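You operate a simulated robot arm through the tools that you are given. There is no shell and no other tool.

You run a simulated robot arm. Do the job below in one go: nothing can be reset, and whatever is moved stays where it is left.

JOB
Brush paste on the middle of brackets C25 and C74.
Fine: paste from the green tin, with the green brush; put the brush back and close the tin. Set down upright: green brush. A coat counts when it lies all over at full strength: go over it till it gets no stronger.
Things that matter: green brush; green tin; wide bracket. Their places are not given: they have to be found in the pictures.

It is judged by the outcome, as a careful person would: the job done as asked, and still so three seconds after it is handed in. It fails if anything else is knocked over, pushed out of place, dropped, spilled or broken.

ROBOT AND FRAMES
A 6-joint arm with a two-finger parallel gripper, fixed in place. Base frame: the origin is at the foot of the arm, x ahead of it, y to its left, z up; the work surface is at about z = 723. Units: mm, degrees, N and s.
With the tool pointing down near the work surface it reaches from about 460 to 880 mm from the base axis. Its first joint turns from -115.0 to 115.0 degrees. Payload 4.2 kg.
The TCP is the grasp point between the finger pads, 23 mm short of the fingertips. In the tool frame z runs along the fingers and y along their closing line. Largest opening 94 mm; finger width 38, thickness 10; the body of the gripper, 54 by 96 mm, starts 39 mm behind the TCP.
Orientation is that of the tool frame in the base frame, as [roll, pitch, yaw] about the fixed x, y, z axes, in that order (R = Rz(yaw) Ry(pitch) Rx(roll)). With the fingers straight down and closing along the base's y, the tool's x points along the base's -x, its y along +y and its z along -z.

CONTROLS
- The arm moves only by the tool move_arm. Its argument "rows" is a list of rows, each a list of 3 entries, a list of its own where there are three numbers: the shift along the base's x, y, z in m, then the turn, a rotation vector about the base's x, y, z in degrees, then the opening in per cent of the stroke, from 0 (shut) to 100 (fully open). In form: [[[tx, ty, tz], [wx, wy, wz], jaw], ...]. A call has 1 to 20 rows; each row is the pose to reach, as a shift and turn from the pose commanded when the call began. Rows are played at 5 a second. More than 50 mm and 8.6 degrees between two rows, or a gripper value outside its range, and nothing of the call is played. A pose out of reach is approached as far as the arm can. The call stops where the force on the tool passes 60 N (or 10 N more than at its start, if that is more) or the arm is blocked; 0.2 s more then pass. The fingers move at their own pace (about 108 mm/s each) and stop on an object; they squeeze with about 40 N. The grip force told is the motor's: it shows also when the fingers shut on nothing. Time passes only in rows, and 0.2 s behind the last, so rows that repeat a pose let the fingers close. It gives the time, the measured TCP pose, the force on the tool (base axes), the opening and the grip force at its end, in the units of the frame above (readings bear some noise), with the torque about the TCP (base axes, N m) and any sound that the robot's microphone picked up, and new pictures: "show" is both (left out), scene, wrist or none.
- Cameras (640 x 400 px; columns grow to the right, rows downward): "scene" is fixed at [42.8, 652.7, 1362.1]; the picture's right is [-0.61, -0.79, 0.00], its down [-0.41, 0.31, -0.86] and it looks along [0.68, -0.52, -0.51] (base axes); focal length 363 px, centre (320, 200). "wrist" rides on the gripper at [86, 16, -74] in the tool frame; the picture's right is [-0.18, 0.98, 0.00], its down [-0.58, -0.11, -0.81] and it looks along [-0.79, -0.15, 0.59] (tool axes); focal length 243 px, centre (320, 200).
- move_column(by): slides the trunk up (or, below 0, down) by that many mm; the arm rides with it, the base frame stays. It gives what a move gives, with no picture.
- pixel_to_xyz(camera, pixels): for up to 12 pixels [column, row] of the newest picture of that camera ("zoom" is the newest enlarged one), the place [x, y, z] in the base frame of the surface seen there, good to about 3 mm, but the place of the scene camera against the robot may be out by one fixed shift of up to 25 mm in any direction. It takes no simulated time.
- close_up(camera, box): a new picture of the part [left, top, right, bottom] of that camera's present view, enlarged. It takes no simulated time.
- finish_job(): hands the job in; it is judged then, once.

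Leave the gripper open and the arm clear of the work at the hand-in unless told otherwise.

The tools are called after "Request:" by a JSON object that holds its "api" and its "payload". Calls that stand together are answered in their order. move_arm: Moves the arm, as the interface text tells. Its arguments: {"type":"object","properties":{"rows":{"type":"array"},"show":{"type":"string","enum":["both","scene","wrist","none"]}},"required":["rows"]} The other tools are called the same way: move_column (by) slides the trunk up or down; pixel_to_xyz (camera, pixels) gives the place of the surface under pixels of a picture; close_up (camera, box) takes an enlarged picture of a part of a camera's view; finish_job () hands the job in.

At the start:

```text
time: 0.0
eef_pos: [554.2, 239.6, 1060.4]
tcp_rot: [180.0, 0.1, 179.9]
contact_force: [-1.1, 0.7, 0.6]
ft_torque: [0.02, 0.03, 0.0]
width: 94.1
gripper_force: 0.0
trunk travel left (down, up): [-650.0, 340.0]
```

scene: 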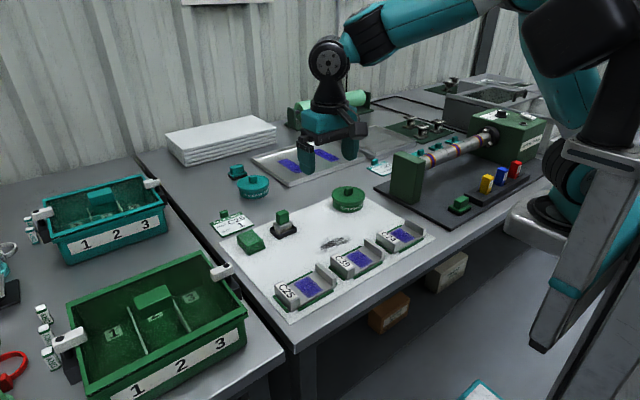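
wrist: 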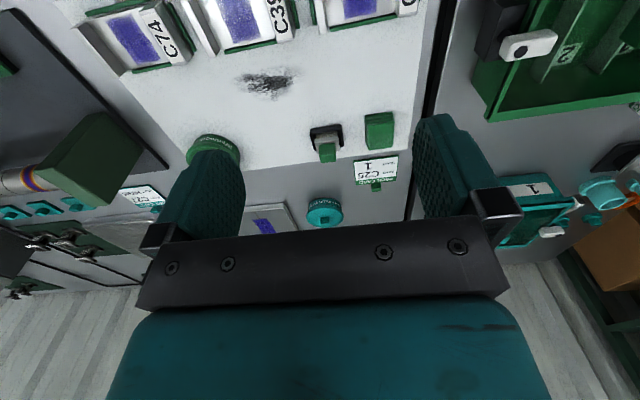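

I see a white board with three brackets along its near edge, a round green tin, a green block and something green on a dark base, plus a label card. I'll take close-ups to identify each of them.

Request:
{"api": "close_up", "payload": {"camera": "scene", "box": [200, 160, 440, 310]}}

Request:
{"api": "close_up", "payload": {"camera": "wrist", "box": [60, 0, 430, 230]}}

Request:
{"api": "close_up", "payload": {"camera": "scene", "box": [360, 80, 560, 220]}}

```text
2.67 times, centred on (320, 235) of scene
```

zoom: 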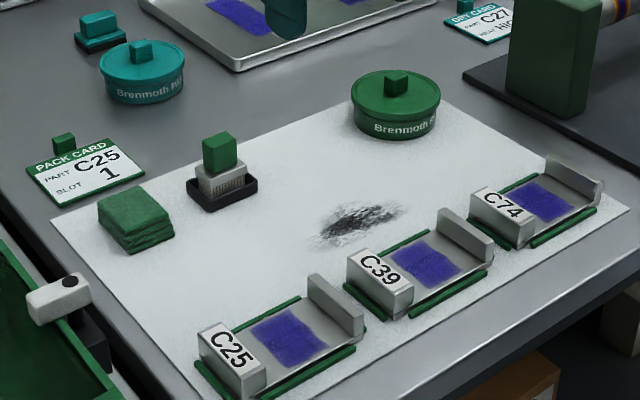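

```text
1.73 times, centred on (245, 115) of wrist
```

zoom: 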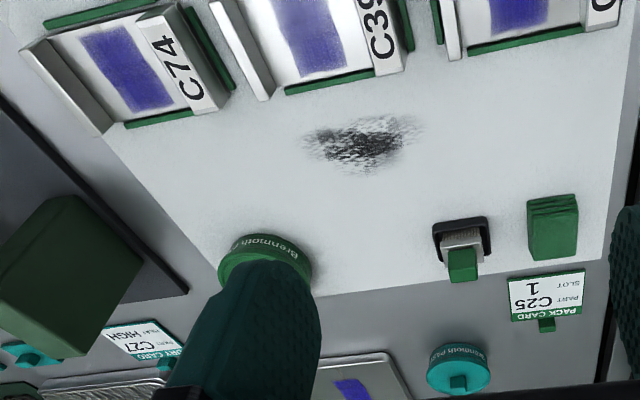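

```text
2.86 times, centred on (460, 150) of scene
```

zoom: 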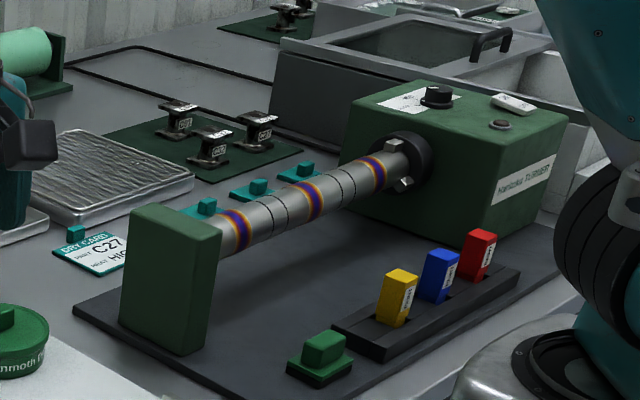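

The green brush looks like the block handle on bristles in the dark stand. The green tin has a knobbed lid, and the brackets are C25, C39 and C74. I'll read positions from both the wrist and scene pictures to find the scene camera's fixed shift.

Request:
{"api": "pixel_to_xyz", "payload": {"camera": "wrist", "pixels": [[327, 151], [327, 138], [326, 127], [379, 130], [213, 142], [324, 210], [376, 168], [133, 40], [240, 18], [360, 4], [265, 83], [350, 190]]}}

Request:
{"api": "pixel_to_xyz", "payload": {"camera": "scene", "pixels": [[282, 216], [284, 229], [348, 190], [343, 199], [253, 180], [230, 222], [309, 288], [358, 260], [403, 235], [333, 242], [250, 240], [285, 238]]}}

```text
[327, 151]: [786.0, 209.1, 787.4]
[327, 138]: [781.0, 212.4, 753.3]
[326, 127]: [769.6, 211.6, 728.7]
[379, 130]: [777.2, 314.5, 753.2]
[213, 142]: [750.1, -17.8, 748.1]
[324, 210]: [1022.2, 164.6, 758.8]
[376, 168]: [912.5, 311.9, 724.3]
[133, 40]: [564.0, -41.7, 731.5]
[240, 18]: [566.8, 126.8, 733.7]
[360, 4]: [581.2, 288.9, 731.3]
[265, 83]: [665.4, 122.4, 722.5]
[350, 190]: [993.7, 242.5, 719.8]
```

```text
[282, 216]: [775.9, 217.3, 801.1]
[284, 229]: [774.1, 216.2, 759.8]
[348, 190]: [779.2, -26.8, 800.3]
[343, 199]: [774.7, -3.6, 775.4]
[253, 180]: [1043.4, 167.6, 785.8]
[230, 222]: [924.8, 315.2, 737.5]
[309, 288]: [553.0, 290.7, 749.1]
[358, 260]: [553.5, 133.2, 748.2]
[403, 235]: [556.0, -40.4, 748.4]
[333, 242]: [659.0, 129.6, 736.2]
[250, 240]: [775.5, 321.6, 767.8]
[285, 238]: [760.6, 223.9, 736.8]
```

The scene picture reads about 14 mm too high in z and is off by several mm in x and y, so I'll rely on the wrist camera. Next I move down and forward, staying above everything, for a closer view of the brush, card and tin.

Request:
{"api": "move_arm", "payload": {"rows": [[[0.02, 0, -0.03], [0, 0, 0], 100], [[0.04, 0, -0.06], [0, 0, 0], 100], [[0.06, 0, -0.09], [0, 0, 0], 100], [[0.08, 0, -0.12], [0, 0, 0], 100], [[0.1, 0, -0.15], [0, 0, 0], 100], [[0.1, 0, -0.18], [0, 0, 0], 100]]}}

```text
time: 1.4
eef_pos: [652.8, 241.5, 875.2]
tcp_rot: [-180.0, 0.0, -180.0]
contact_force: [0.4, 0.1, 0.1]
ft_torque: [-0.03, -0.02, 0.02]
width: 94.0
gripper_force: 0.1
trunk travel left (down, up): [-650.0, 340.0]
```

scene: 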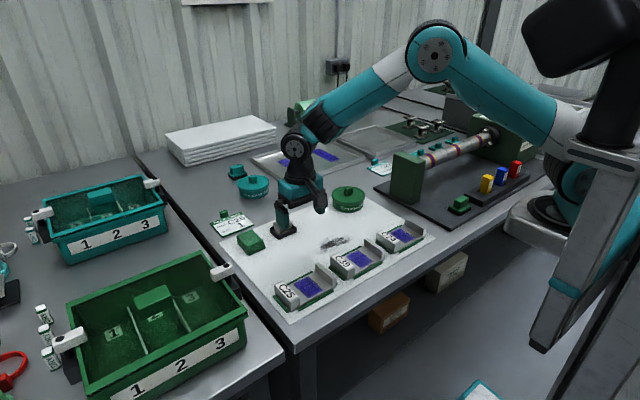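
wrist: 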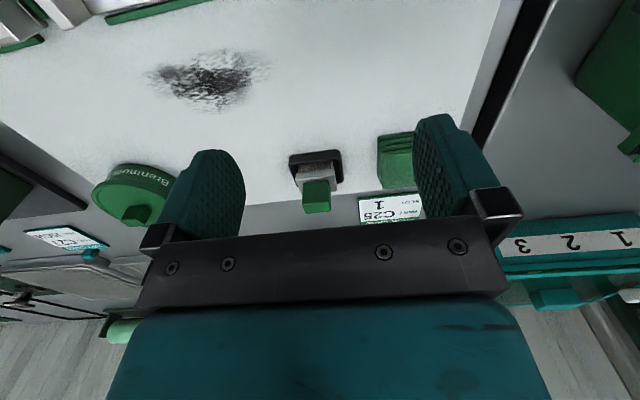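

Request:
{"api": "close_up", "payload": {"camera": "wrist", "box": [250, 110, 430, 230]}}

Request:
{"api": "close_up", "payload": {"camera": "wrist", "box": [70, 130, 220, 240]}}

Request:
{"api": "pixel_to_xyz", "payload": {"camera": "wrist", "pixels": [[316, 198], [305, 208], [329, 208], [316, 184], [304, 184], [329, 182], [318, 172], [291, 156], [342, 152], [136, 214], [136, 190], [128, 175]]}}

```text
3.33 times, centred on (340, 170) of wrist
```

zoom: 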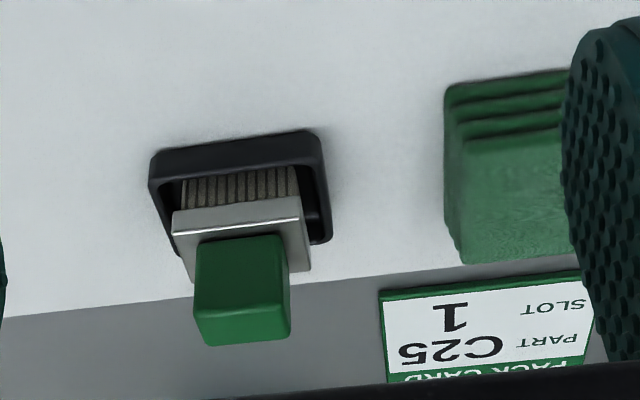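

```text
3.64 times, centred on (145, 185) of wrist
```

zoom: 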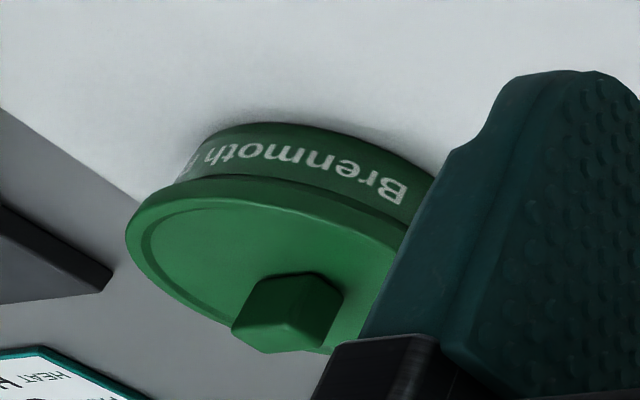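

```text
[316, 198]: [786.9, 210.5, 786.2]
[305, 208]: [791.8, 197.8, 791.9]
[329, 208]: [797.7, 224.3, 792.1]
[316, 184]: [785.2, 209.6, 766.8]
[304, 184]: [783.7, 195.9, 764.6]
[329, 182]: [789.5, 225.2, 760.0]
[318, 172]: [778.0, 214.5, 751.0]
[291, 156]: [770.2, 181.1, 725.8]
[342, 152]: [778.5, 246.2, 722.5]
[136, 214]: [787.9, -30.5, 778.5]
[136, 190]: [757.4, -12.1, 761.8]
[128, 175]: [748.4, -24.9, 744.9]
```

The brush has a green handle block of about 28 mm on a metal ferrule, with its bristles down in a black stand. The tin is at about (780, -25) and its lid has a small square knob. I'll move sideways to put the tin between the fingers in the wrist view and measure the knob.

Request:
{"api": "move_arm", "payload": {"rows": [[[0, -0.04, 0], [0, 0, 0], 100], [[0, -0.08, 0], [0, 0, 0], 100], [[0, -0.12, 0], [0, 0, 0], 100], [[0, -0.16, 0], [0, 0, 0], 100], [[0, -0.2, 0], [0, 0, 0], 100], [[0, -0.235, 0], [0, 0, 0], 100], [[0, -0.235, 0], [0, 0, 0], 100]]}}

```text
time: 3.0
eef_pos: [651.2, 5.7, 878.1]
tcp_rot: [180.0, 0.0, -179.9]
contact_force: [0.0, -0.3, 1.4]
ft_torque: [0.03, 0.01, 0.01]
width: 93.9
gripper_force: 0.1
trunk travel left (down, up): [-650.0, 340.0]
```

scene: 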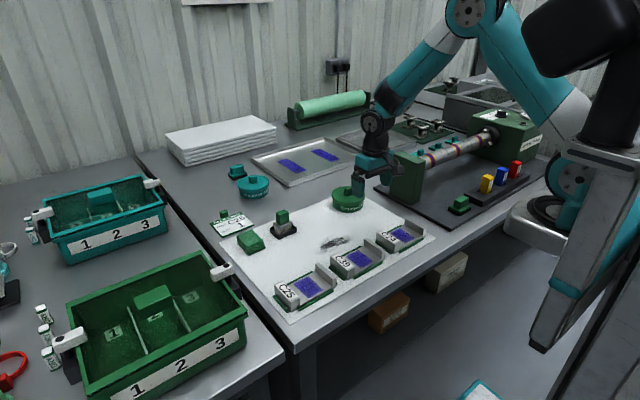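
wrist: 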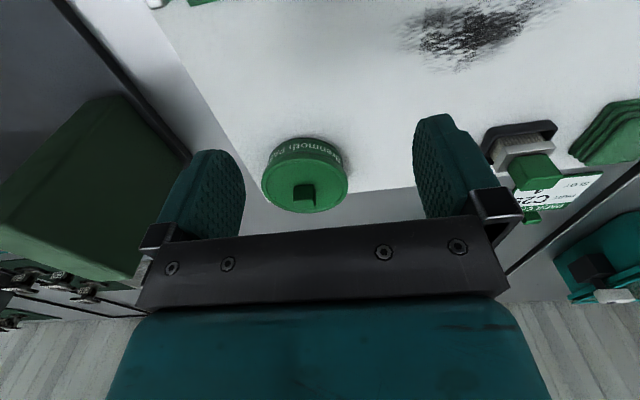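

The tin is now in the middle of the view. I'll zoom in and measure the knob, the lid rim and the green tailstock post next to it.

Request:
{"api": "close_up", "payload": {"camera": "wrist", "box": [245, 130, 365, 220]}}

Request:
{"api": "pixel_to_xyz", "payload": {"camera": "wrist", "pixels": [[304, 192], [295, 187], [314, 187], [304, 205], [262, 184], [347, 178], [305, 212], [303, 160], [303, 150], [185, 160], [118, 100], [150, 230]]}}

```text
4.44 times, centred on (305, 175) of wrist
```

zoom: 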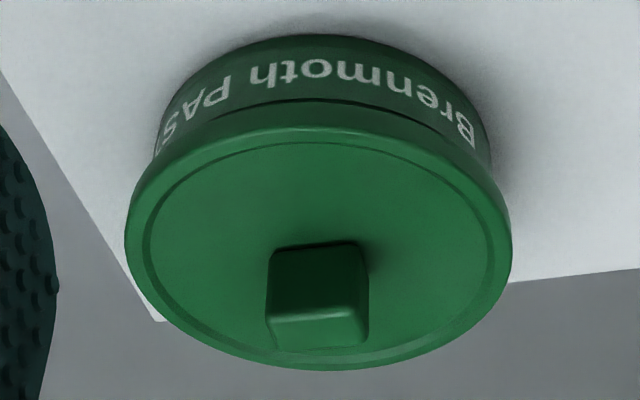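

```text
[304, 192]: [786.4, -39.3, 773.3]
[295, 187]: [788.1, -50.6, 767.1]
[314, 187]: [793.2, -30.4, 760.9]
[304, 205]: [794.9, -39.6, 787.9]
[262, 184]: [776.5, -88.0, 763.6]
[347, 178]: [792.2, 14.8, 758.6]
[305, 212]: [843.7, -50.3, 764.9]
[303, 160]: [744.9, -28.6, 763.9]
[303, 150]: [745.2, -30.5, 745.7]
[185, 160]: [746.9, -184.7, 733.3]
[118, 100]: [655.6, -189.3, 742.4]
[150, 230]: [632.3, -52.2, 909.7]
```

The lid top is at z≈763 and about 103 mm across. The knob is 21 mm wide, centred near (797, -42), with its top at z≈788. Before going down I'll measure the post beside it for clearance.

Request:
{"api": "pixel_to_xyz", "payload": {"camera": "wrist", "pixels": [[60, 150], [110, 105], [170, 150], [100, 200], [20, 200], [120, 255], [130, 180], [8, 170]]}}

Request:
{"api": "pixel_to_xyz", "payload": {"camera": "scene", "pixels": [[404, 158], [395, 154], [388, 175], [392, 190], [405, 190], [422, 160], [348, 190], [340, 195]]}}

Request:
{"api": "close_up", "payload": {"camera": "scene", "box": [310, 110, 450, 220]}}

```text
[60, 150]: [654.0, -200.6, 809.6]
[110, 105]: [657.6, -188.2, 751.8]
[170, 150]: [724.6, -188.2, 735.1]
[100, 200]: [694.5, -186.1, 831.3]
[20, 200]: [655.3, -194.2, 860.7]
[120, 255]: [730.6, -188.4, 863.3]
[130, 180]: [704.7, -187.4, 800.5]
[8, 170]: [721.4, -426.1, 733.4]
```

```text
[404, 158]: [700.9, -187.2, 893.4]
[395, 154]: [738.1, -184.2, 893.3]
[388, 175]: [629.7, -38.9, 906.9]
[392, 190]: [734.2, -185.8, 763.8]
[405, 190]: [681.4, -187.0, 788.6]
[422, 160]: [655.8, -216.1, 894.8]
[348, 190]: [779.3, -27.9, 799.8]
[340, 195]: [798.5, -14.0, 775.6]
```

```text
3.64 times, centred on (380, 165) of scene
```

zoom: 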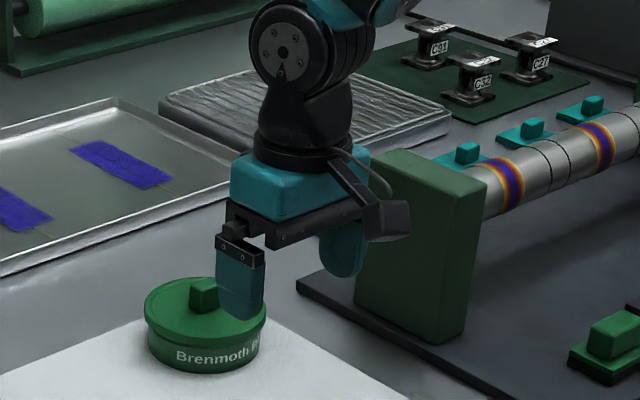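

The post spans x 655–738 at y ≤ -187 and is about 878 tall, so there is enough room. I'll move over the knob, turn -12° to match it, and stop high to check the pictures.

Request:
{"api": "move_arm", "payload": {"rows": [[[0.036, -0.012, 0], [0, 0, -4], 100], [[0.072, -0.024, 0], [0, 0, -8], 100], [[0.108, -0.036, 0], [0, 0, -12], 100], [[0.145, -0.048, -0.01], [0, 0, -12], 60], [[0.145, -0.048, -0.045], [0, 0, -12], 60], [[0.145, -0.048, -0.045], [0, 0, -12], 60]]}}

```text
time: 4.4
eef_pos: [799.6, -44.9, 836.2]
tcp_rot: [180.0, 0.0, 168.1]
contact_force: [0.7, -0.6, 0.5]
ft_torque: [0.0, 0.01, -0.02]
width: 56.2
gripper_force: 0.1
trunk travel left (down, up): [-650.0, 340.0]
```

scene: 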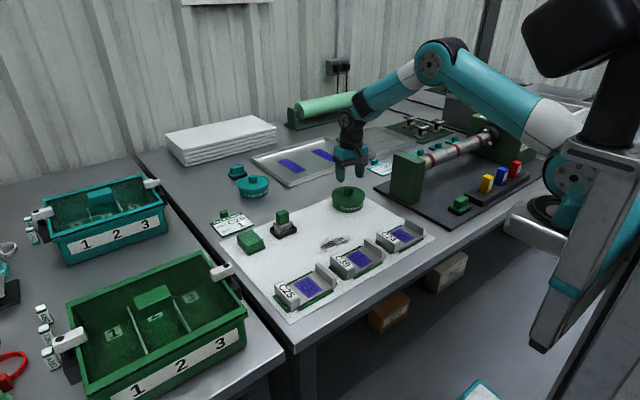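
wrist: 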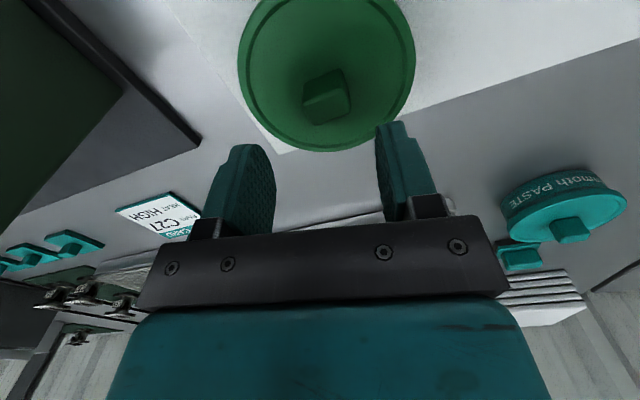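

The knob is at about (326, 97) in the wrist picture. I'll zoom in and measure its corners.

Request:
{"api": "close_up", "payload": {"camera": "wrist", "box": [230, 0, 420, 155]}}

Request:
{"api": "pixel_to_xyz", "payload": {"camera": "wrist", "pixels": [[304, 98], [341, 88], [309, 122], [348, 112], [322, 84], [328, 106], [246, 60], [412, 40], [340, 147], [312, 0], [300, 60]]}}

```text
2.58 times, centred on (325, 78) of wrist
```

zoom: 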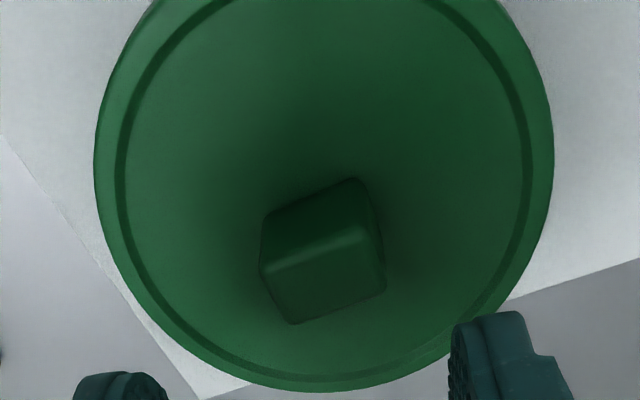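

```text
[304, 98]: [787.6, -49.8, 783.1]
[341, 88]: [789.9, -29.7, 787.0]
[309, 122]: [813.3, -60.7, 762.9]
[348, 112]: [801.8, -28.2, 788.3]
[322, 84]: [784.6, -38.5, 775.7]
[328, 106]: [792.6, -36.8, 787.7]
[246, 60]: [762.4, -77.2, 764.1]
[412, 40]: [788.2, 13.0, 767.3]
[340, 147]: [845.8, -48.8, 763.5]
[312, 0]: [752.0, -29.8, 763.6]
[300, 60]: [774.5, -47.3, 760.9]
```

Request:
{"api": "pixel_to_xyz", "payload": {"camera": "zoom", "pixels": [[300, 312], [340, 300], [378, 286], [276, 275], [320, 258], [360, 240], [325, 280], [268, 255], [345, 225], [358, 190], [270, 220]]}}

```text
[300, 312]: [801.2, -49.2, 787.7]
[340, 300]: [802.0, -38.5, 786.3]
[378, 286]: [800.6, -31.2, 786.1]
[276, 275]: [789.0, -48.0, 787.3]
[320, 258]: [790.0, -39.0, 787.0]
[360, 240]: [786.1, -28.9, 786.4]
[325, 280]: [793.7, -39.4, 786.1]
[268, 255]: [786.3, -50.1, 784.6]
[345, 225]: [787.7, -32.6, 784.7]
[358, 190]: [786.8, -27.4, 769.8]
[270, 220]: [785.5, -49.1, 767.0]
```

The knob is nearly square to the base axes, centred at about (794.5, -39), with its top at 787. I'll correct the yaw, go down with the fingertips just above the lid, and close.

Request:
{"api": "move_arm", "payload": {"rows": [[[-0.002, 0.002, 0], [0, 0, 5], 50], [[-0.004, 0.004, 0], [0, 0, 10], 50], [[-0.004, 0.004, -0.015], [0, 0, 10], 50], [[-0.004, 0.004, -0.03], [0, 0, 10], 50], [[-0.004, 0.004, -0.038], [0, 0, 10], 50], [[-0.004, 0.004, -0.042], [0, 0, 10], 50], [[-0.004, 0.004, -0.042], [0, 0, 10], 50]]}}

```text
time: 6.0
eef_pos: [795.1, -39.0, 793.1]
tcp_rot: [180.0, 0.0, 178.0]
contact_force: [0.0, -0.2, 0.5]
ft_torque: [0.05, -0.03, -0.03]
width: 47.0
gripper_force: 0.1
trunk travel left (down, up): [-650.0, 340.0]
```

scene: 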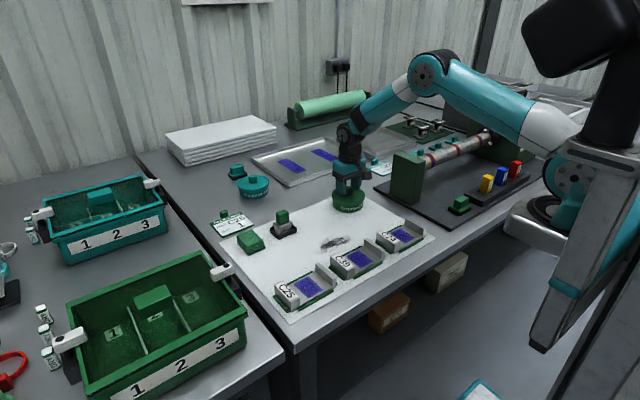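
wrist: 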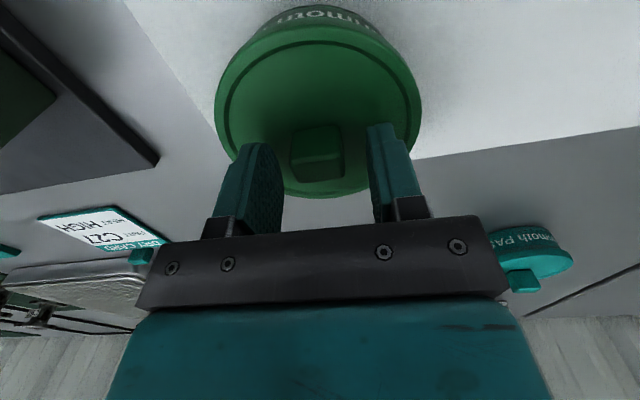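

The knob is centred between the fingers. I'll close on it.

Request:
{"api": "move_arm", "payload": {"rows": [[[0, 0, 0], [0, 0, 0], 30], [[0, 0, 0], [0, 0, 0], 15], [[0, 0, 0], [0, 0, 0], 0], [[0, 0, 0], [0, 0, 0], 0], [[0, 0, 0], [0, 0, 0], 0]]}}

```text
time: 7.2
eef_pos: [795.8, -38.7, 793.7]
tcp_rot: [-180.0, 0.0, 178.1]
contact_force: [-0.6, -0.7, 0.3]
ft_torque: [-0.05, -0.03, 0.02]
width: 24.7
gripper_force: 40.1
trunk travel left (down, up): [-650.0, 340.0]
heard: snap
```

scene: 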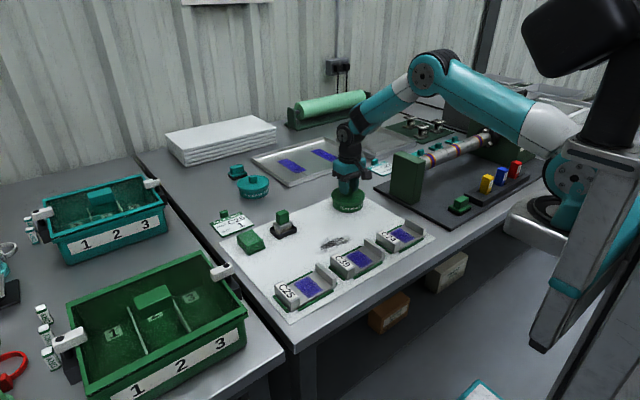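
wrist: 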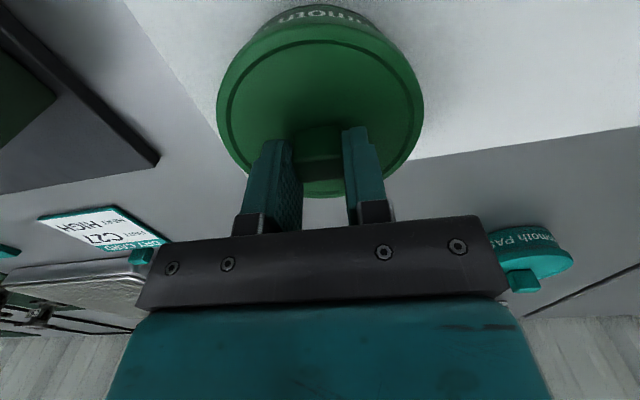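

The grip is firm at 24.7 mm and there was a snap, probably the lid's catch. I'll lift slowly and check the tin stays down.

Request:
{"api": "move_arm", "payload": {"rows": [[[0, 0, 0.003], [0, 0, 0], 0], [[0, 0, 0.006], [0, 0, 0], 0], [[0, 0, 0.01], [0, 0, 0], 0], [[0, 0, 0.015], [0, 0, 0], 0], [[0, 0, 0.02], [0, 0, 0], 0], [[0, 0, 0.02], [0, 0, 0], 0]]}}

```text
time: 8.6
eef_pos: [795.4, -39.6, 813.5]
tcp_rot: [179.9, 0.0, 178.1]
contact_force: [0.6, -0.3, -0.8]
ft_torque: [0.0, -0.01, 0.0]
width: 24.5
gripper_force: 40.1
trunk travel left (down, up): [-650.0, 340.0]
```

scene: 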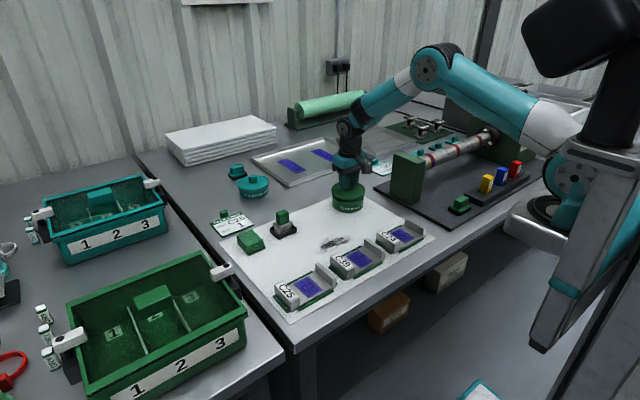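
wrist: 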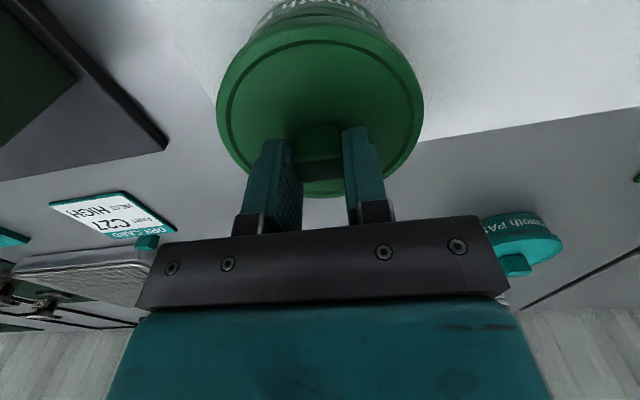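

Request:
{"api": "close_up", "payload": {"camera": "scene", "box": [310, 140, 390, 220]}}

Request:
{"api": "close_up", "payload": {"camera": "wrist", "box": [200, 0, 440, 100]}}

```text
5.00 times, centred on (350, 180) of scene
```

zoom: 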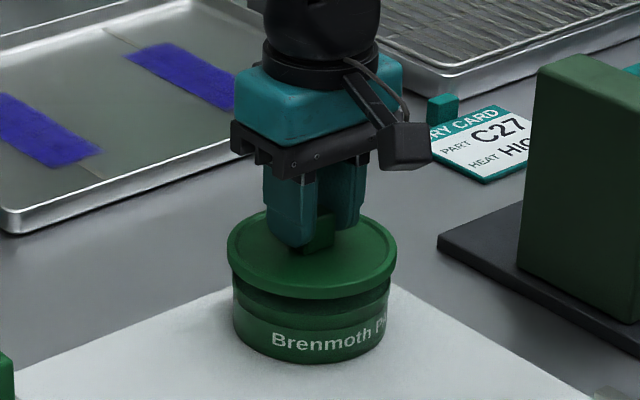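

```text
2.67 times, centred on (320, 50) of wrist
```

zoom: 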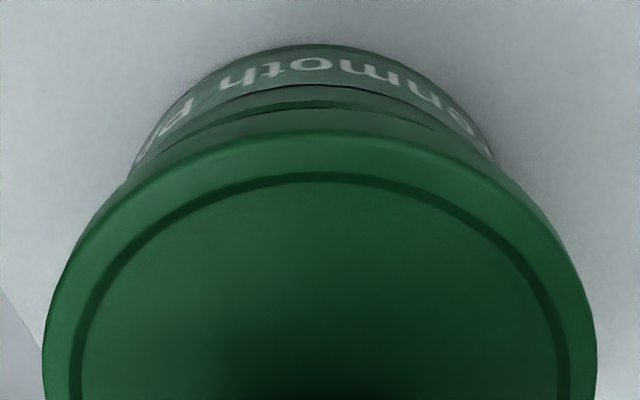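

Only the lid has come up, and the tin still sits on the board. I'll lift it clear and carry it to the free board space between the tin and the brush, around (750, 97).

Request:
{"api": "move_arm", "payload": {"rows": [[[0, 0, 0.02], [0, 0, 0], 0], [[0, 0, 0.04], [0, 0, 0], 0], [[-0.01, 0.03, 0.045], [0, 0, 0], 0], [[-0.022, 0.065, 0.045], [0, 0, 0], 0], [[-0.034, 0.1, 0.045], [0, 0, 0], 0], [[-0.045, 0.136, 0.045], [0, 0, 0], 0], [[-0.045, 0.136, 0.045], [0, 0, 0], 0], [[-0.045, 0.136, 0.02], [0, 0, 0], 0], [[-0.045, 0.136, -0.005], [0, 0, 0], 0], [[-0.045, 0.136, -0.025], [0, 0, 0], 0], [[-0.045, 0.136, -0.025], [0, 0, 0], 0]]}}

```text
time: 11.0
eef_pos: [749.2, 97.3, 787.8]
tcp_rot: [180.0, -0.1, 178.1]
contact_force: [0.2, 0.5, -1.1]
ft_torque: [-0.01, 0.01, 0.01]
width: 24.6
gripper_force: 39.7
trunk travel left (down, up): [-650.0, 340.0]
```

scene: 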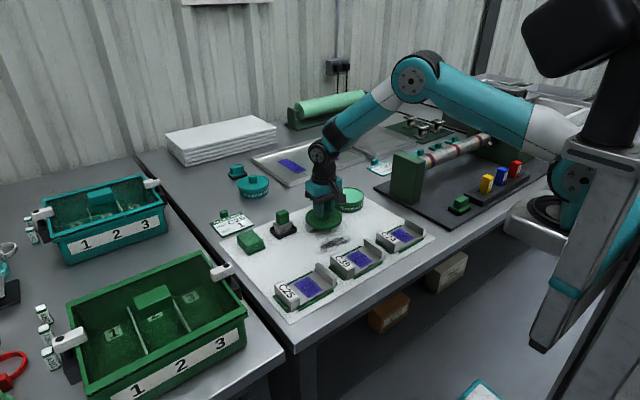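
wrist: 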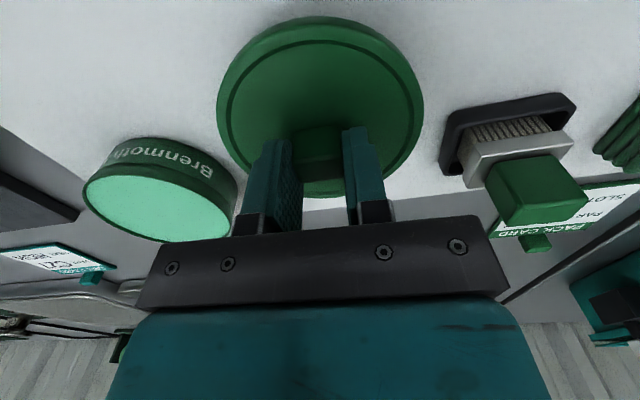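

The tin is open and shows mint-green paste. The lid is clear of the brush stand and the smudge, so I'll lower it in small steps, watching the force.

Request:
{"api": "move_arm", "payload": {"rows": [[[0, 0, -0.003], [0, 0, 0], 0], [[0, 0, -0.006], [0, 0, 0], 0], [[0, 0, -0.009], [0, 0, 0], 0], [[0, 0, -0.012], [0, 0, 0], 0], [[0, 0, -0.015], [0, 0, 0], 0], [[0, 0, -0.015], [0, 0, 0], 0]], "show": "scene"}}

Request:
{"api": "close_up", "payload": {"camera": "scene", "box": [270, 160, 390, 260]}}

```text
time: 12.4
eef_pos: [751.0, 97.1, 772.4]
tcp_rot: [180.0, 0.0, 178.1]
contact_force: [0.1, -0.3, -0.1]
ft_torque: [-0.01, -0.02, 0.01]
width: 24.8
gripper_force: 39.9
trunk travel left (down, up): [-650.0, 340.0]
```

scene: 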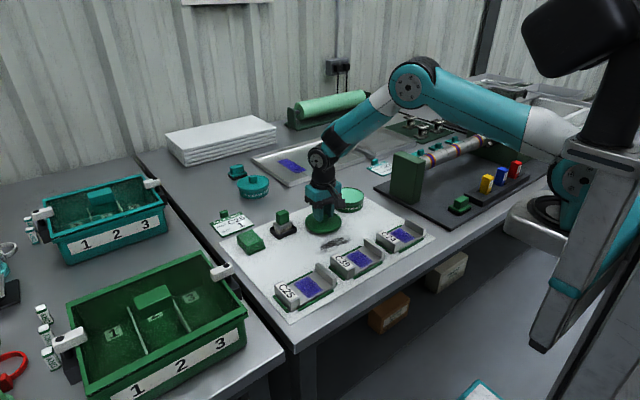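

```text
4.00 times, centred on (330, 210) of scene
```

zoom: 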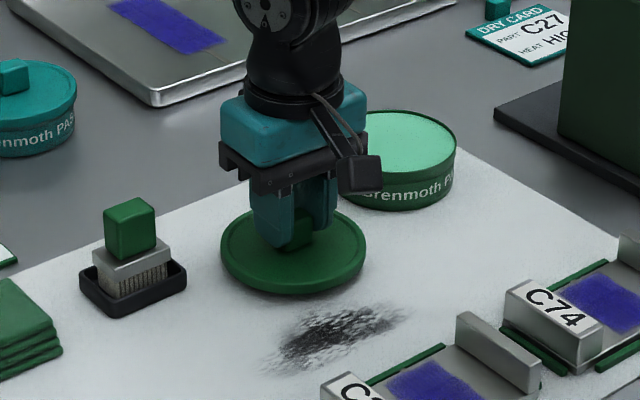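

No contact yet, so I'll keep lowering in 1.5–2 mm steps.

Request:
{"api": "move_arm", "payload": {"rows": [[[0, 0, -0.002], [0, 0, 0], 0], [[0, 0, -0.004], [0, 0, 0], 0], [[0, 0, -0.006], [0, 0, 0], 0], [[0, 0, -0.006], [0, 0, 0], 0]], "show": "none"}}

```text
time: 13.4
eef_pos: [749.5, 97.5, 765.8]
tcp_rot: [180.0, -0.1, 178.1]
contact_force: [-0.2, 0.0, -0.2]
ft_torque: [0.02, 0.0, 0.02]
width: 24.6
gripper_force: 39.8
trunk travel left (down, up): [-650.0, 340.0]
```

Request:
{"api": "move_arm", "payload": {"rows": [[[0, 0, -0.001], [0, 0, 0], 0], [[0, 0, -0.002], [0, 0, 0], 0], [[0, 0, -0.003], [0, 0, 0], 0], [[0, 0, -0.003], [0, 0, 0], 0]]}}

Request:
{"api": "close_up", "payload": {"camera": "scene", "box": [290, 190, 370, 250]}}

```text
time: 14.4
eef_pos: [749.3, 96.9, 763.7]
tcp_rot: [179.9, 0.0, 178.1]
contact_force: [0.3, 0.2, 0.8]
ft_torque: [-0.01, -0.02, -0.01]
width: 24.7
gripper_force: 40.4
trunk travel left (down, up): [-650.0, 340.0]
```

scene: 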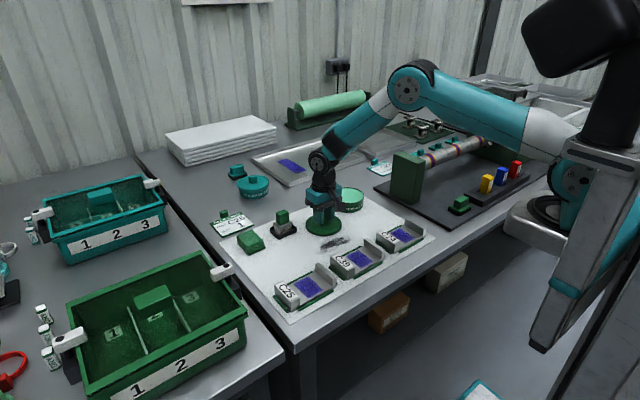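
wrist: 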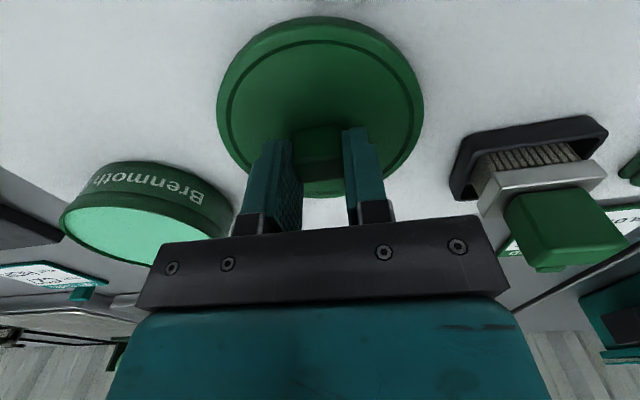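

```text
6.67 times, centred on (330, 220) of scene
```

zoom: 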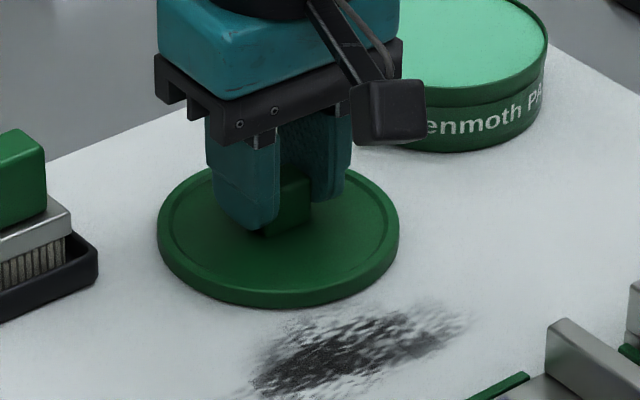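

Request:
{"api": "pixel_to_xyz", "payload": {"camera": "wrist", "pixels": [[320, 60], [360, 80], [280, 80], [320, 22], [320, 8]]}}

Request:
{"api": "move_arm", "payload": {"rows": [[[0, 0, -0.001], [0, 0, 0], 0], [[0, 0, -0.002], [0, 0, 0], 0], [[0, 0, -0.002], [0, 0, 0], 0]], "show": "none"}}

```text
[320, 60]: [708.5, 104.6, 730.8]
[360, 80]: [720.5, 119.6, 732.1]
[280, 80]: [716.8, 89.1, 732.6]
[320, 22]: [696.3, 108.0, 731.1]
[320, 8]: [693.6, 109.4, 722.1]
```

```text
time: 15.2
eef_pos: [749.2, 97.1, 762.1]
tcp_rot: [180.0, 0.0, 178.1]
contact_force: [-0.6, -2.7, 8.0]
ft_torque: [-0.05, 0.2, 0.01]
width: 24.5
gripper_force: 40.9
trunk travel left (down, up): [-650.0, 340.0]
```

The lid has touched the board with 8 N of contact at TCP z≈762. I'll let go and rise.

Request:
{"api": "move_arm", "payload": {"rows": [[[0, 0, 0.001], [0, 0, 0], 0], [[0, 0, 0.001], [0, 0, 0], 40], [[0, 0, 0.001], [0, 0, 0], 50], [[0, 0, 0.02], [0, 0, 0], 50], [[0, 0, 0.05], [0, 0, 0], 60], [[0, 0, 0.09], [0, 0, 0], 60], [[-0.03, 0.03, 0.12], [0, 0, 0], 60], [[-0.06, 0.07, 0.12], [0, 0, 0], 60], [[-0.09, 0.11, 0.1], [0, 0, 0], 80], [[-0.11, 0.14, 0.1], [0, 0, 0], 80], [[-0.11, 0.14, 0.1], [0, 0, 0], 80]]}}

```text
refused: row 7 steps farther than a row can; nothing moved
```

Request:
{"api": "move_arm", "payload": {"rows": [[[0, 0, 0.001], [0, 0, 0], 0], [[0, 0, 0.001], [0, 0, 0], 40], [[0, 0, 0.001], [0, 0, 0], 50], [[0, 0, 0.02], [0, 0, 0], 50], [[0, 0, 0.05], [0, 0, 0], 60], [[0, 0, 0.09], [0, 0, 0], 60], [[-0.02, 0.02, 0.12], [0, 0, 0], 60], [[-0.045, 0.055, 0.12], [0, 0, 0], 60], [[-0.07, 0.09, 0.11], [0, 0, 0], 80], [[-0.09, 0.12, 0.1], [0, 0, 0], 80], [[-0.11, 0.14, 0.1], [0, 0, 0], 80], [[-0.11, 0.14, 0.1], [0, 0, 0], 80]]}}

```text
time: 17.8
eef_pos: [637.4, 236.3, 863.6]
tcp_rot: [180.0, 0.0, 178.0]
contact_force: [-0.5, 0.2, 0.6]
ft_torque: [0.04, 0.05, 0.01]
width: 75.0
gripper_force: 0.0
trunk travel left (down, up): [-650.0, 340.0]
```

scene: 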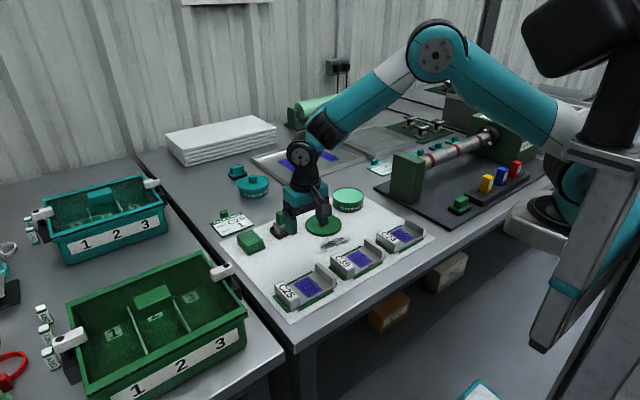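
wrist: 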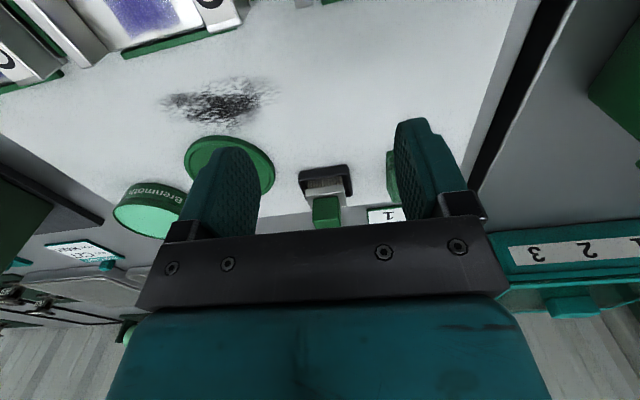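

The lid is resting flat on the board. Now I'll go above the brush, staying high, to measure the handle closely.

Request:
{"api": "move_arm", "payload": {"rows": [[[0.04, -0.008, 0], [0, 0, 0], 80], [[0.08, -0.016, 0], [0, 0, 0], 80], [[0.12, -0.024, 0], [0, 0, 0], 80], [[0.15, -0.025, -0.01], [0, 0, 0], 80], [[0.15, -0.025, -0.015], [0, 0, 0], 80], [[0.15, -0.025, -0.015], [0, 0, 0], 80]]}}

```text
time: 19.2
eef_pos: [789.0, 211.7, 846.5]
tcp_rot: [-179.9, 0.0, 178.1]
contact_force: [0.7, 0.8, -0.6]
ft_torque: [0.0, -0.02, -0.02]
width: 74.9
gripper_force: 0.1
trunk travel left (down, up): [-650.0, 340.0]
```

scene: 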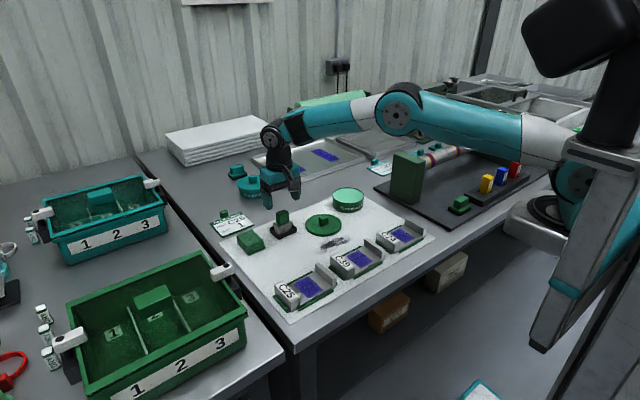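
wrist: 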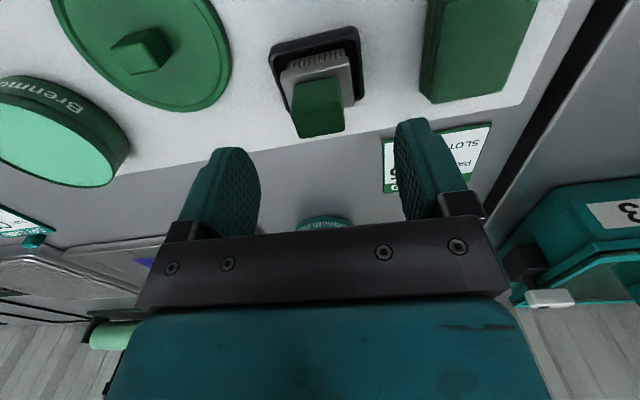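

Request:
{"api": "close_up", "payload": {"camera": "wrist", "box": [255, 15, 380, 150]}}

```text
2.96 times, centred on (318, 82) of wrist
```

zoom: 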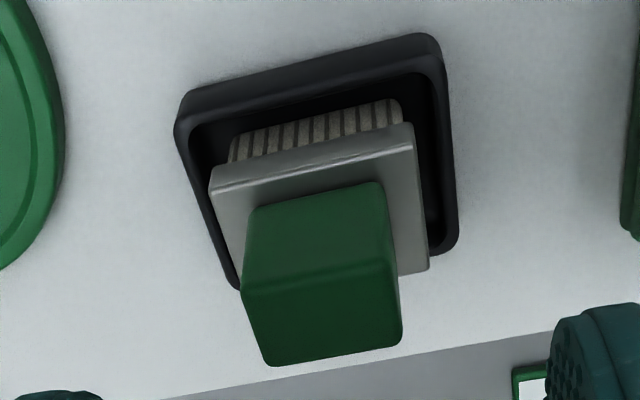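

Request:
{"api": "pixel_to_xyz", "payload": {"camera": "zoom", "pixels": [[248, 298], [385, 270], [275, 355], [395, 340], [318, 240], [316, 315], [220, 180], [405, 140], [420, 262], [185, 140], [440, 60], [450, 235]]}}

Request:
{"api": "pixel_to_xyz", "payload": {"camera": "zoom", "pixels": [[215, 185], [408, 150], [240, 230], [415, 220], [310, 175], [310, 140], [320, 100], [320, 75], [420, 130], [225, 200], [250, 215], [380, 190]]}}

```text
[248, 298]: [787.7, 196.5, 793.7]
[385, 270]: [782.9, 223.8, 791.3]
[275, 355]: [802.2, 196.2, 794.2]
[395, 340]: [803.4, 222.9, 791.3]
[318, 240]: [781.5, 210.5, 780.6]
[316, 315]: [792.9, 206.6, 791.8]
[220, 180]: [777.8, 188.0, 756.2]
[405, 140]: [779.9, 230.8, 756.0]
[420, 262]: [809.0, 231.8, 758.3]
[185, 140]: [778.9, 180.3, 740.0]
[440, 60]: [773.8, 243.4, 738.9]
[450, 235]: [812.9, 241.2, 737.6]
```

```text
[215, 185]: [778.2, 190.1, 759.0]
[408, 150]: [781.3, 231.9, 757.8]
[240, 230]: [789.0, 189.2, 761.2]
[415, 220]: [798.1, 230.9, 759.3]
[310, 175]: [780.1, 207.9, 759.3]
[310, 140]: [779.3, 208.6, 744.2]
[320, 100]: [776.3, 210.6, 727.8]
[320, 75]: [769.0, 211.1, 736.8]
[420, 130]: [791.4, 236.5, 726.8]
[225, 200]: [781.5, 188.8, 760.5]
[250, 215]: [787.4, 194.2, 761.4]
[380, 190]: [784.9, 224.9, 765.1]
```

The handle is about 28 mm square, centred at (793, 210), with z from 760 to 792. The ferrule top is at 760 and everything is square to the base. I'll lower the fingers around the handle to TCP z≈788.

Request:
{"api": "move_arm", "payload": {"rows": [[[0.003, -0.002, -0.015], [0, 0, 2], 70], [[0.003, -0.002, -0.03], [0, 0, 2], 70], [[0.003, -0.002, -0.045], [0, 0, 2], 65], [[0.003, -0.002, -0.055], [0, 0, 2], 60], [[0.003, -0.002, -0.059], [0, 0, 2], 60], [[0.003, -0.002, -0.059], [0, 0, 2], 60]]}}

```text
time: 20.6
eef_pos: [793.1, 208.7, 785.8]
tcp_rot: [179.9, 0.0, 180.0]
contact_force: [0.4, 0.5, -0.1]
ft_torque: [0.02, 0.0, -0.01]
width: 56.0
gripper_force: 0.1
trunk travel left (down, up): [-650.0, 340.0]
```

scene: 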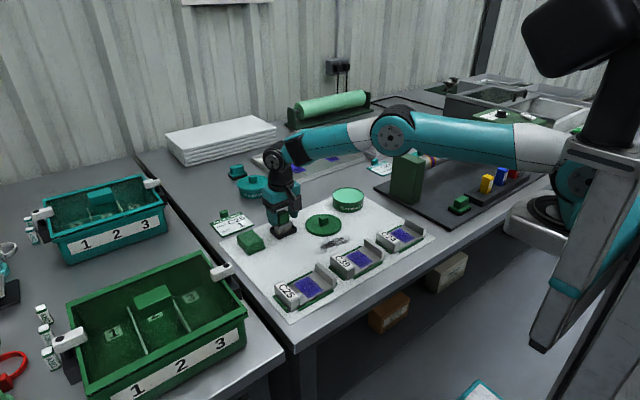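
wrist: 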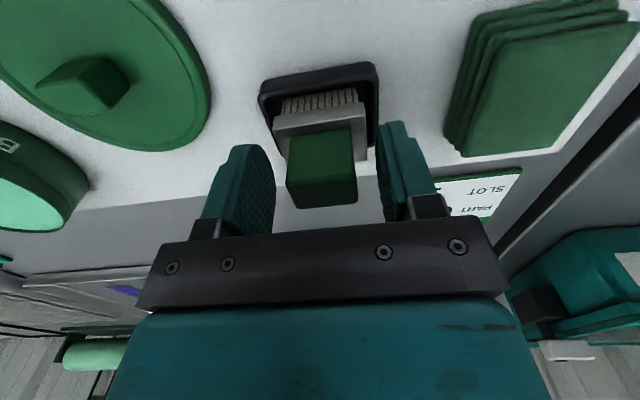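

The handle is between the fingers and nearly centred. I'll close on it.

Request:
{"api": "move_arm", "payload": {"rows": [[[0, 0, 0], [0, 0, 0], 45], [[0, 0, 0], [0, 0, 0], 30], [[0, 0, 0], [0, 0, 0], 10], [[0, 0, 0], [0, 0, 0], 10], [[0, 0, 0], [0, 0, 0], 10]]}}

```text
time: 21.8
eef_pos: [793.4, 209.6, 786.8]
tcp_rot: [-179.9, 0.0, -179.9]
contact_force: [1.0, -0.1, -0.7]
ft_torque: [0.02, 0.04, -0.01]
width: 31.1
gripper_force: 39.9
trunk travel left (down, up): [-650.0, 340.0]
```

scene: 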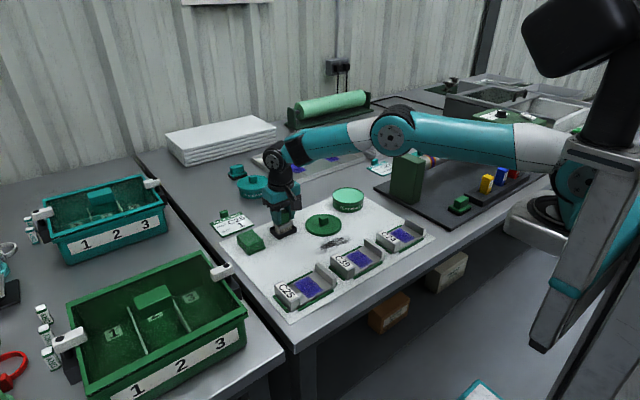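
wrist: 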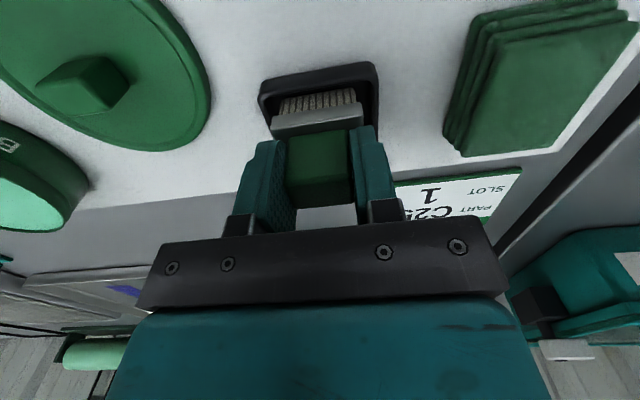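

The brush is held at 31 mm with 40 N. I'll lift it straight up out of the stand.

Request:
{"api": "move_arm", "payload": {"rows": [[[0, 0, 0.005], [0, 0, 0], 10], [[0, 0, 0.015], [0, 0, 0], 10], [[0, 0, 0.03], [0, 0, 0], 10], [[0, 0, 0.055], [0, 0, 0], 10], [[0, 0, 0.08], [0, 0, 0], 10], [[0, 0, 0.08], [0, 0, 0], 10]]}}

Request:
{"api": "close_up", "payload": {"camera": "scene", "box": [240, 150, 380, 250]}}

Request:
{"api": "close_up", "payload": {"camera": "wrist", "box": [220, 60, 420, 190]}}

```text
time: 23.2
eef_pos: [793.2, 210.1, 867.9]
tcp_rot: [179.9, 0.0, -179.9]
contact_force: [0.4, -0.5, 0.0]
ft_torque: [-0.03, -0.01, -0.03]
width: 31.1
gripper_force: 39.9
trunk travel left (down, up): [-650.0, 340.0]
```

scene: 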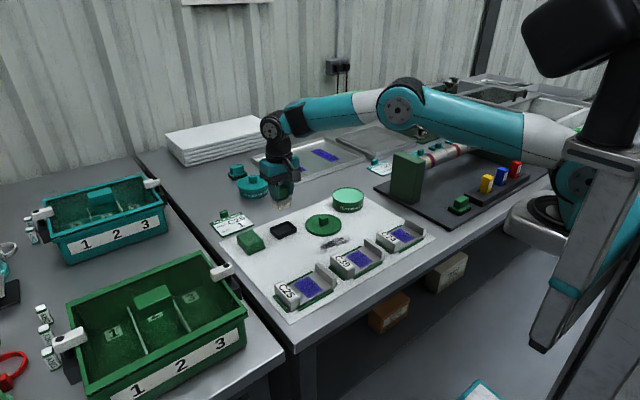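
wrist: 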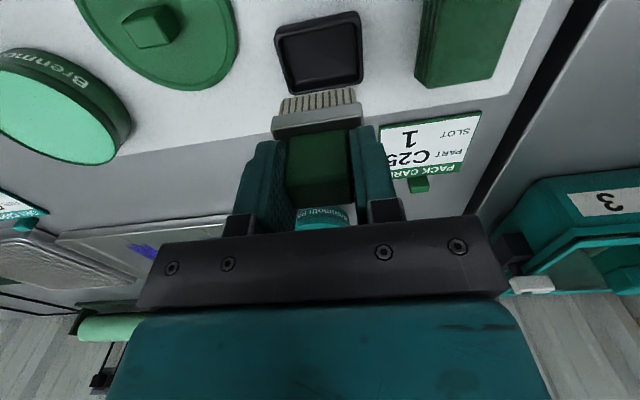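

```text
4.00 times, centred on (310, 200) of scene
```

zoom: 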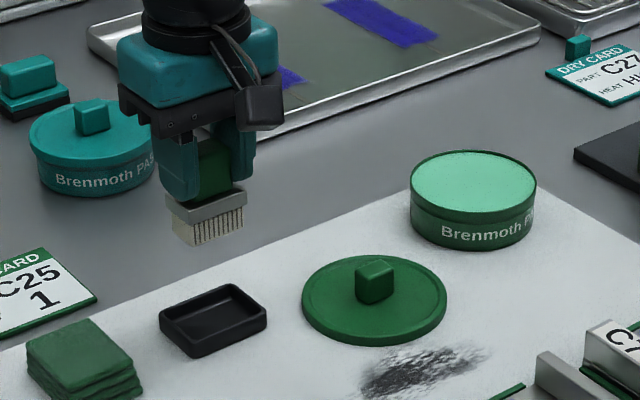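

```text
3.08 times, centred on (320, 125) of wrist
```

zoom: 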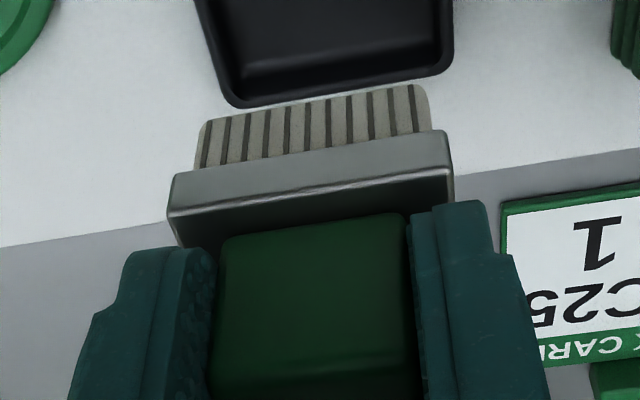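

The brush is out and the empty stand remains in place. I'll measure the bristle tip, the tray and the tin's paste level.

Request:
{"api": "pixel_to_xyz", "payload": {"camera": "wrist", "pixels": [[284, 98], [318, 94], [354, 88], [318, 108], [274, 125], [360, 115], [320, 60], [280, 28], [357, 14], [365, 80], [293, 90], [75, 120]]}}

Request:
{"api": "pixel_to_xyz", "payload": {"camera": "scene", "pixels": [[348, 197], [340, 190], [360, 194], [336, 200], [281, 200], [290, 208], [285, 229]]}}

```text
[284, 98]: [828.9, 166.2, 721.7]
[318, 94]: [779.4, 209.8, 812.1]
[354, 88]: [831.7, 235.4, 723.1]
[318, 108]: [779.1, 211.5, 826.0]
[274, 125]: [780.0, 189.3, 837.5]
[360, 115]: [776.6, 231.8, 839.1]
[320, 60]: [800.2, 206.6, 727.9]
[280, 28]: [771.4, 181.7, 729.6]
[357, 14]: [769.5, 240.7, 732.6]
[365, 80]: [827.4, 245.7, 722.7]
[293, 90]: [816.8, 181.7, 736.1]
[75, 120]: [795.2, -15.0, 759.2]
```

```text
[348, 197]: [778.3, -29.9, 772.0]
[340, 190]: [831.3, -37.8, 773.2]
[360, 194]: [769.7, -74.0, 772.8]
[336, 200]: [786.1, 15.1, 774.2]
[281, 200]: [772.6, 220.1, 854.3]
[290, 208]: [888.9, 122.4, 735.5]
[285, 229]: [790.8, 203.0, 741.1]
```

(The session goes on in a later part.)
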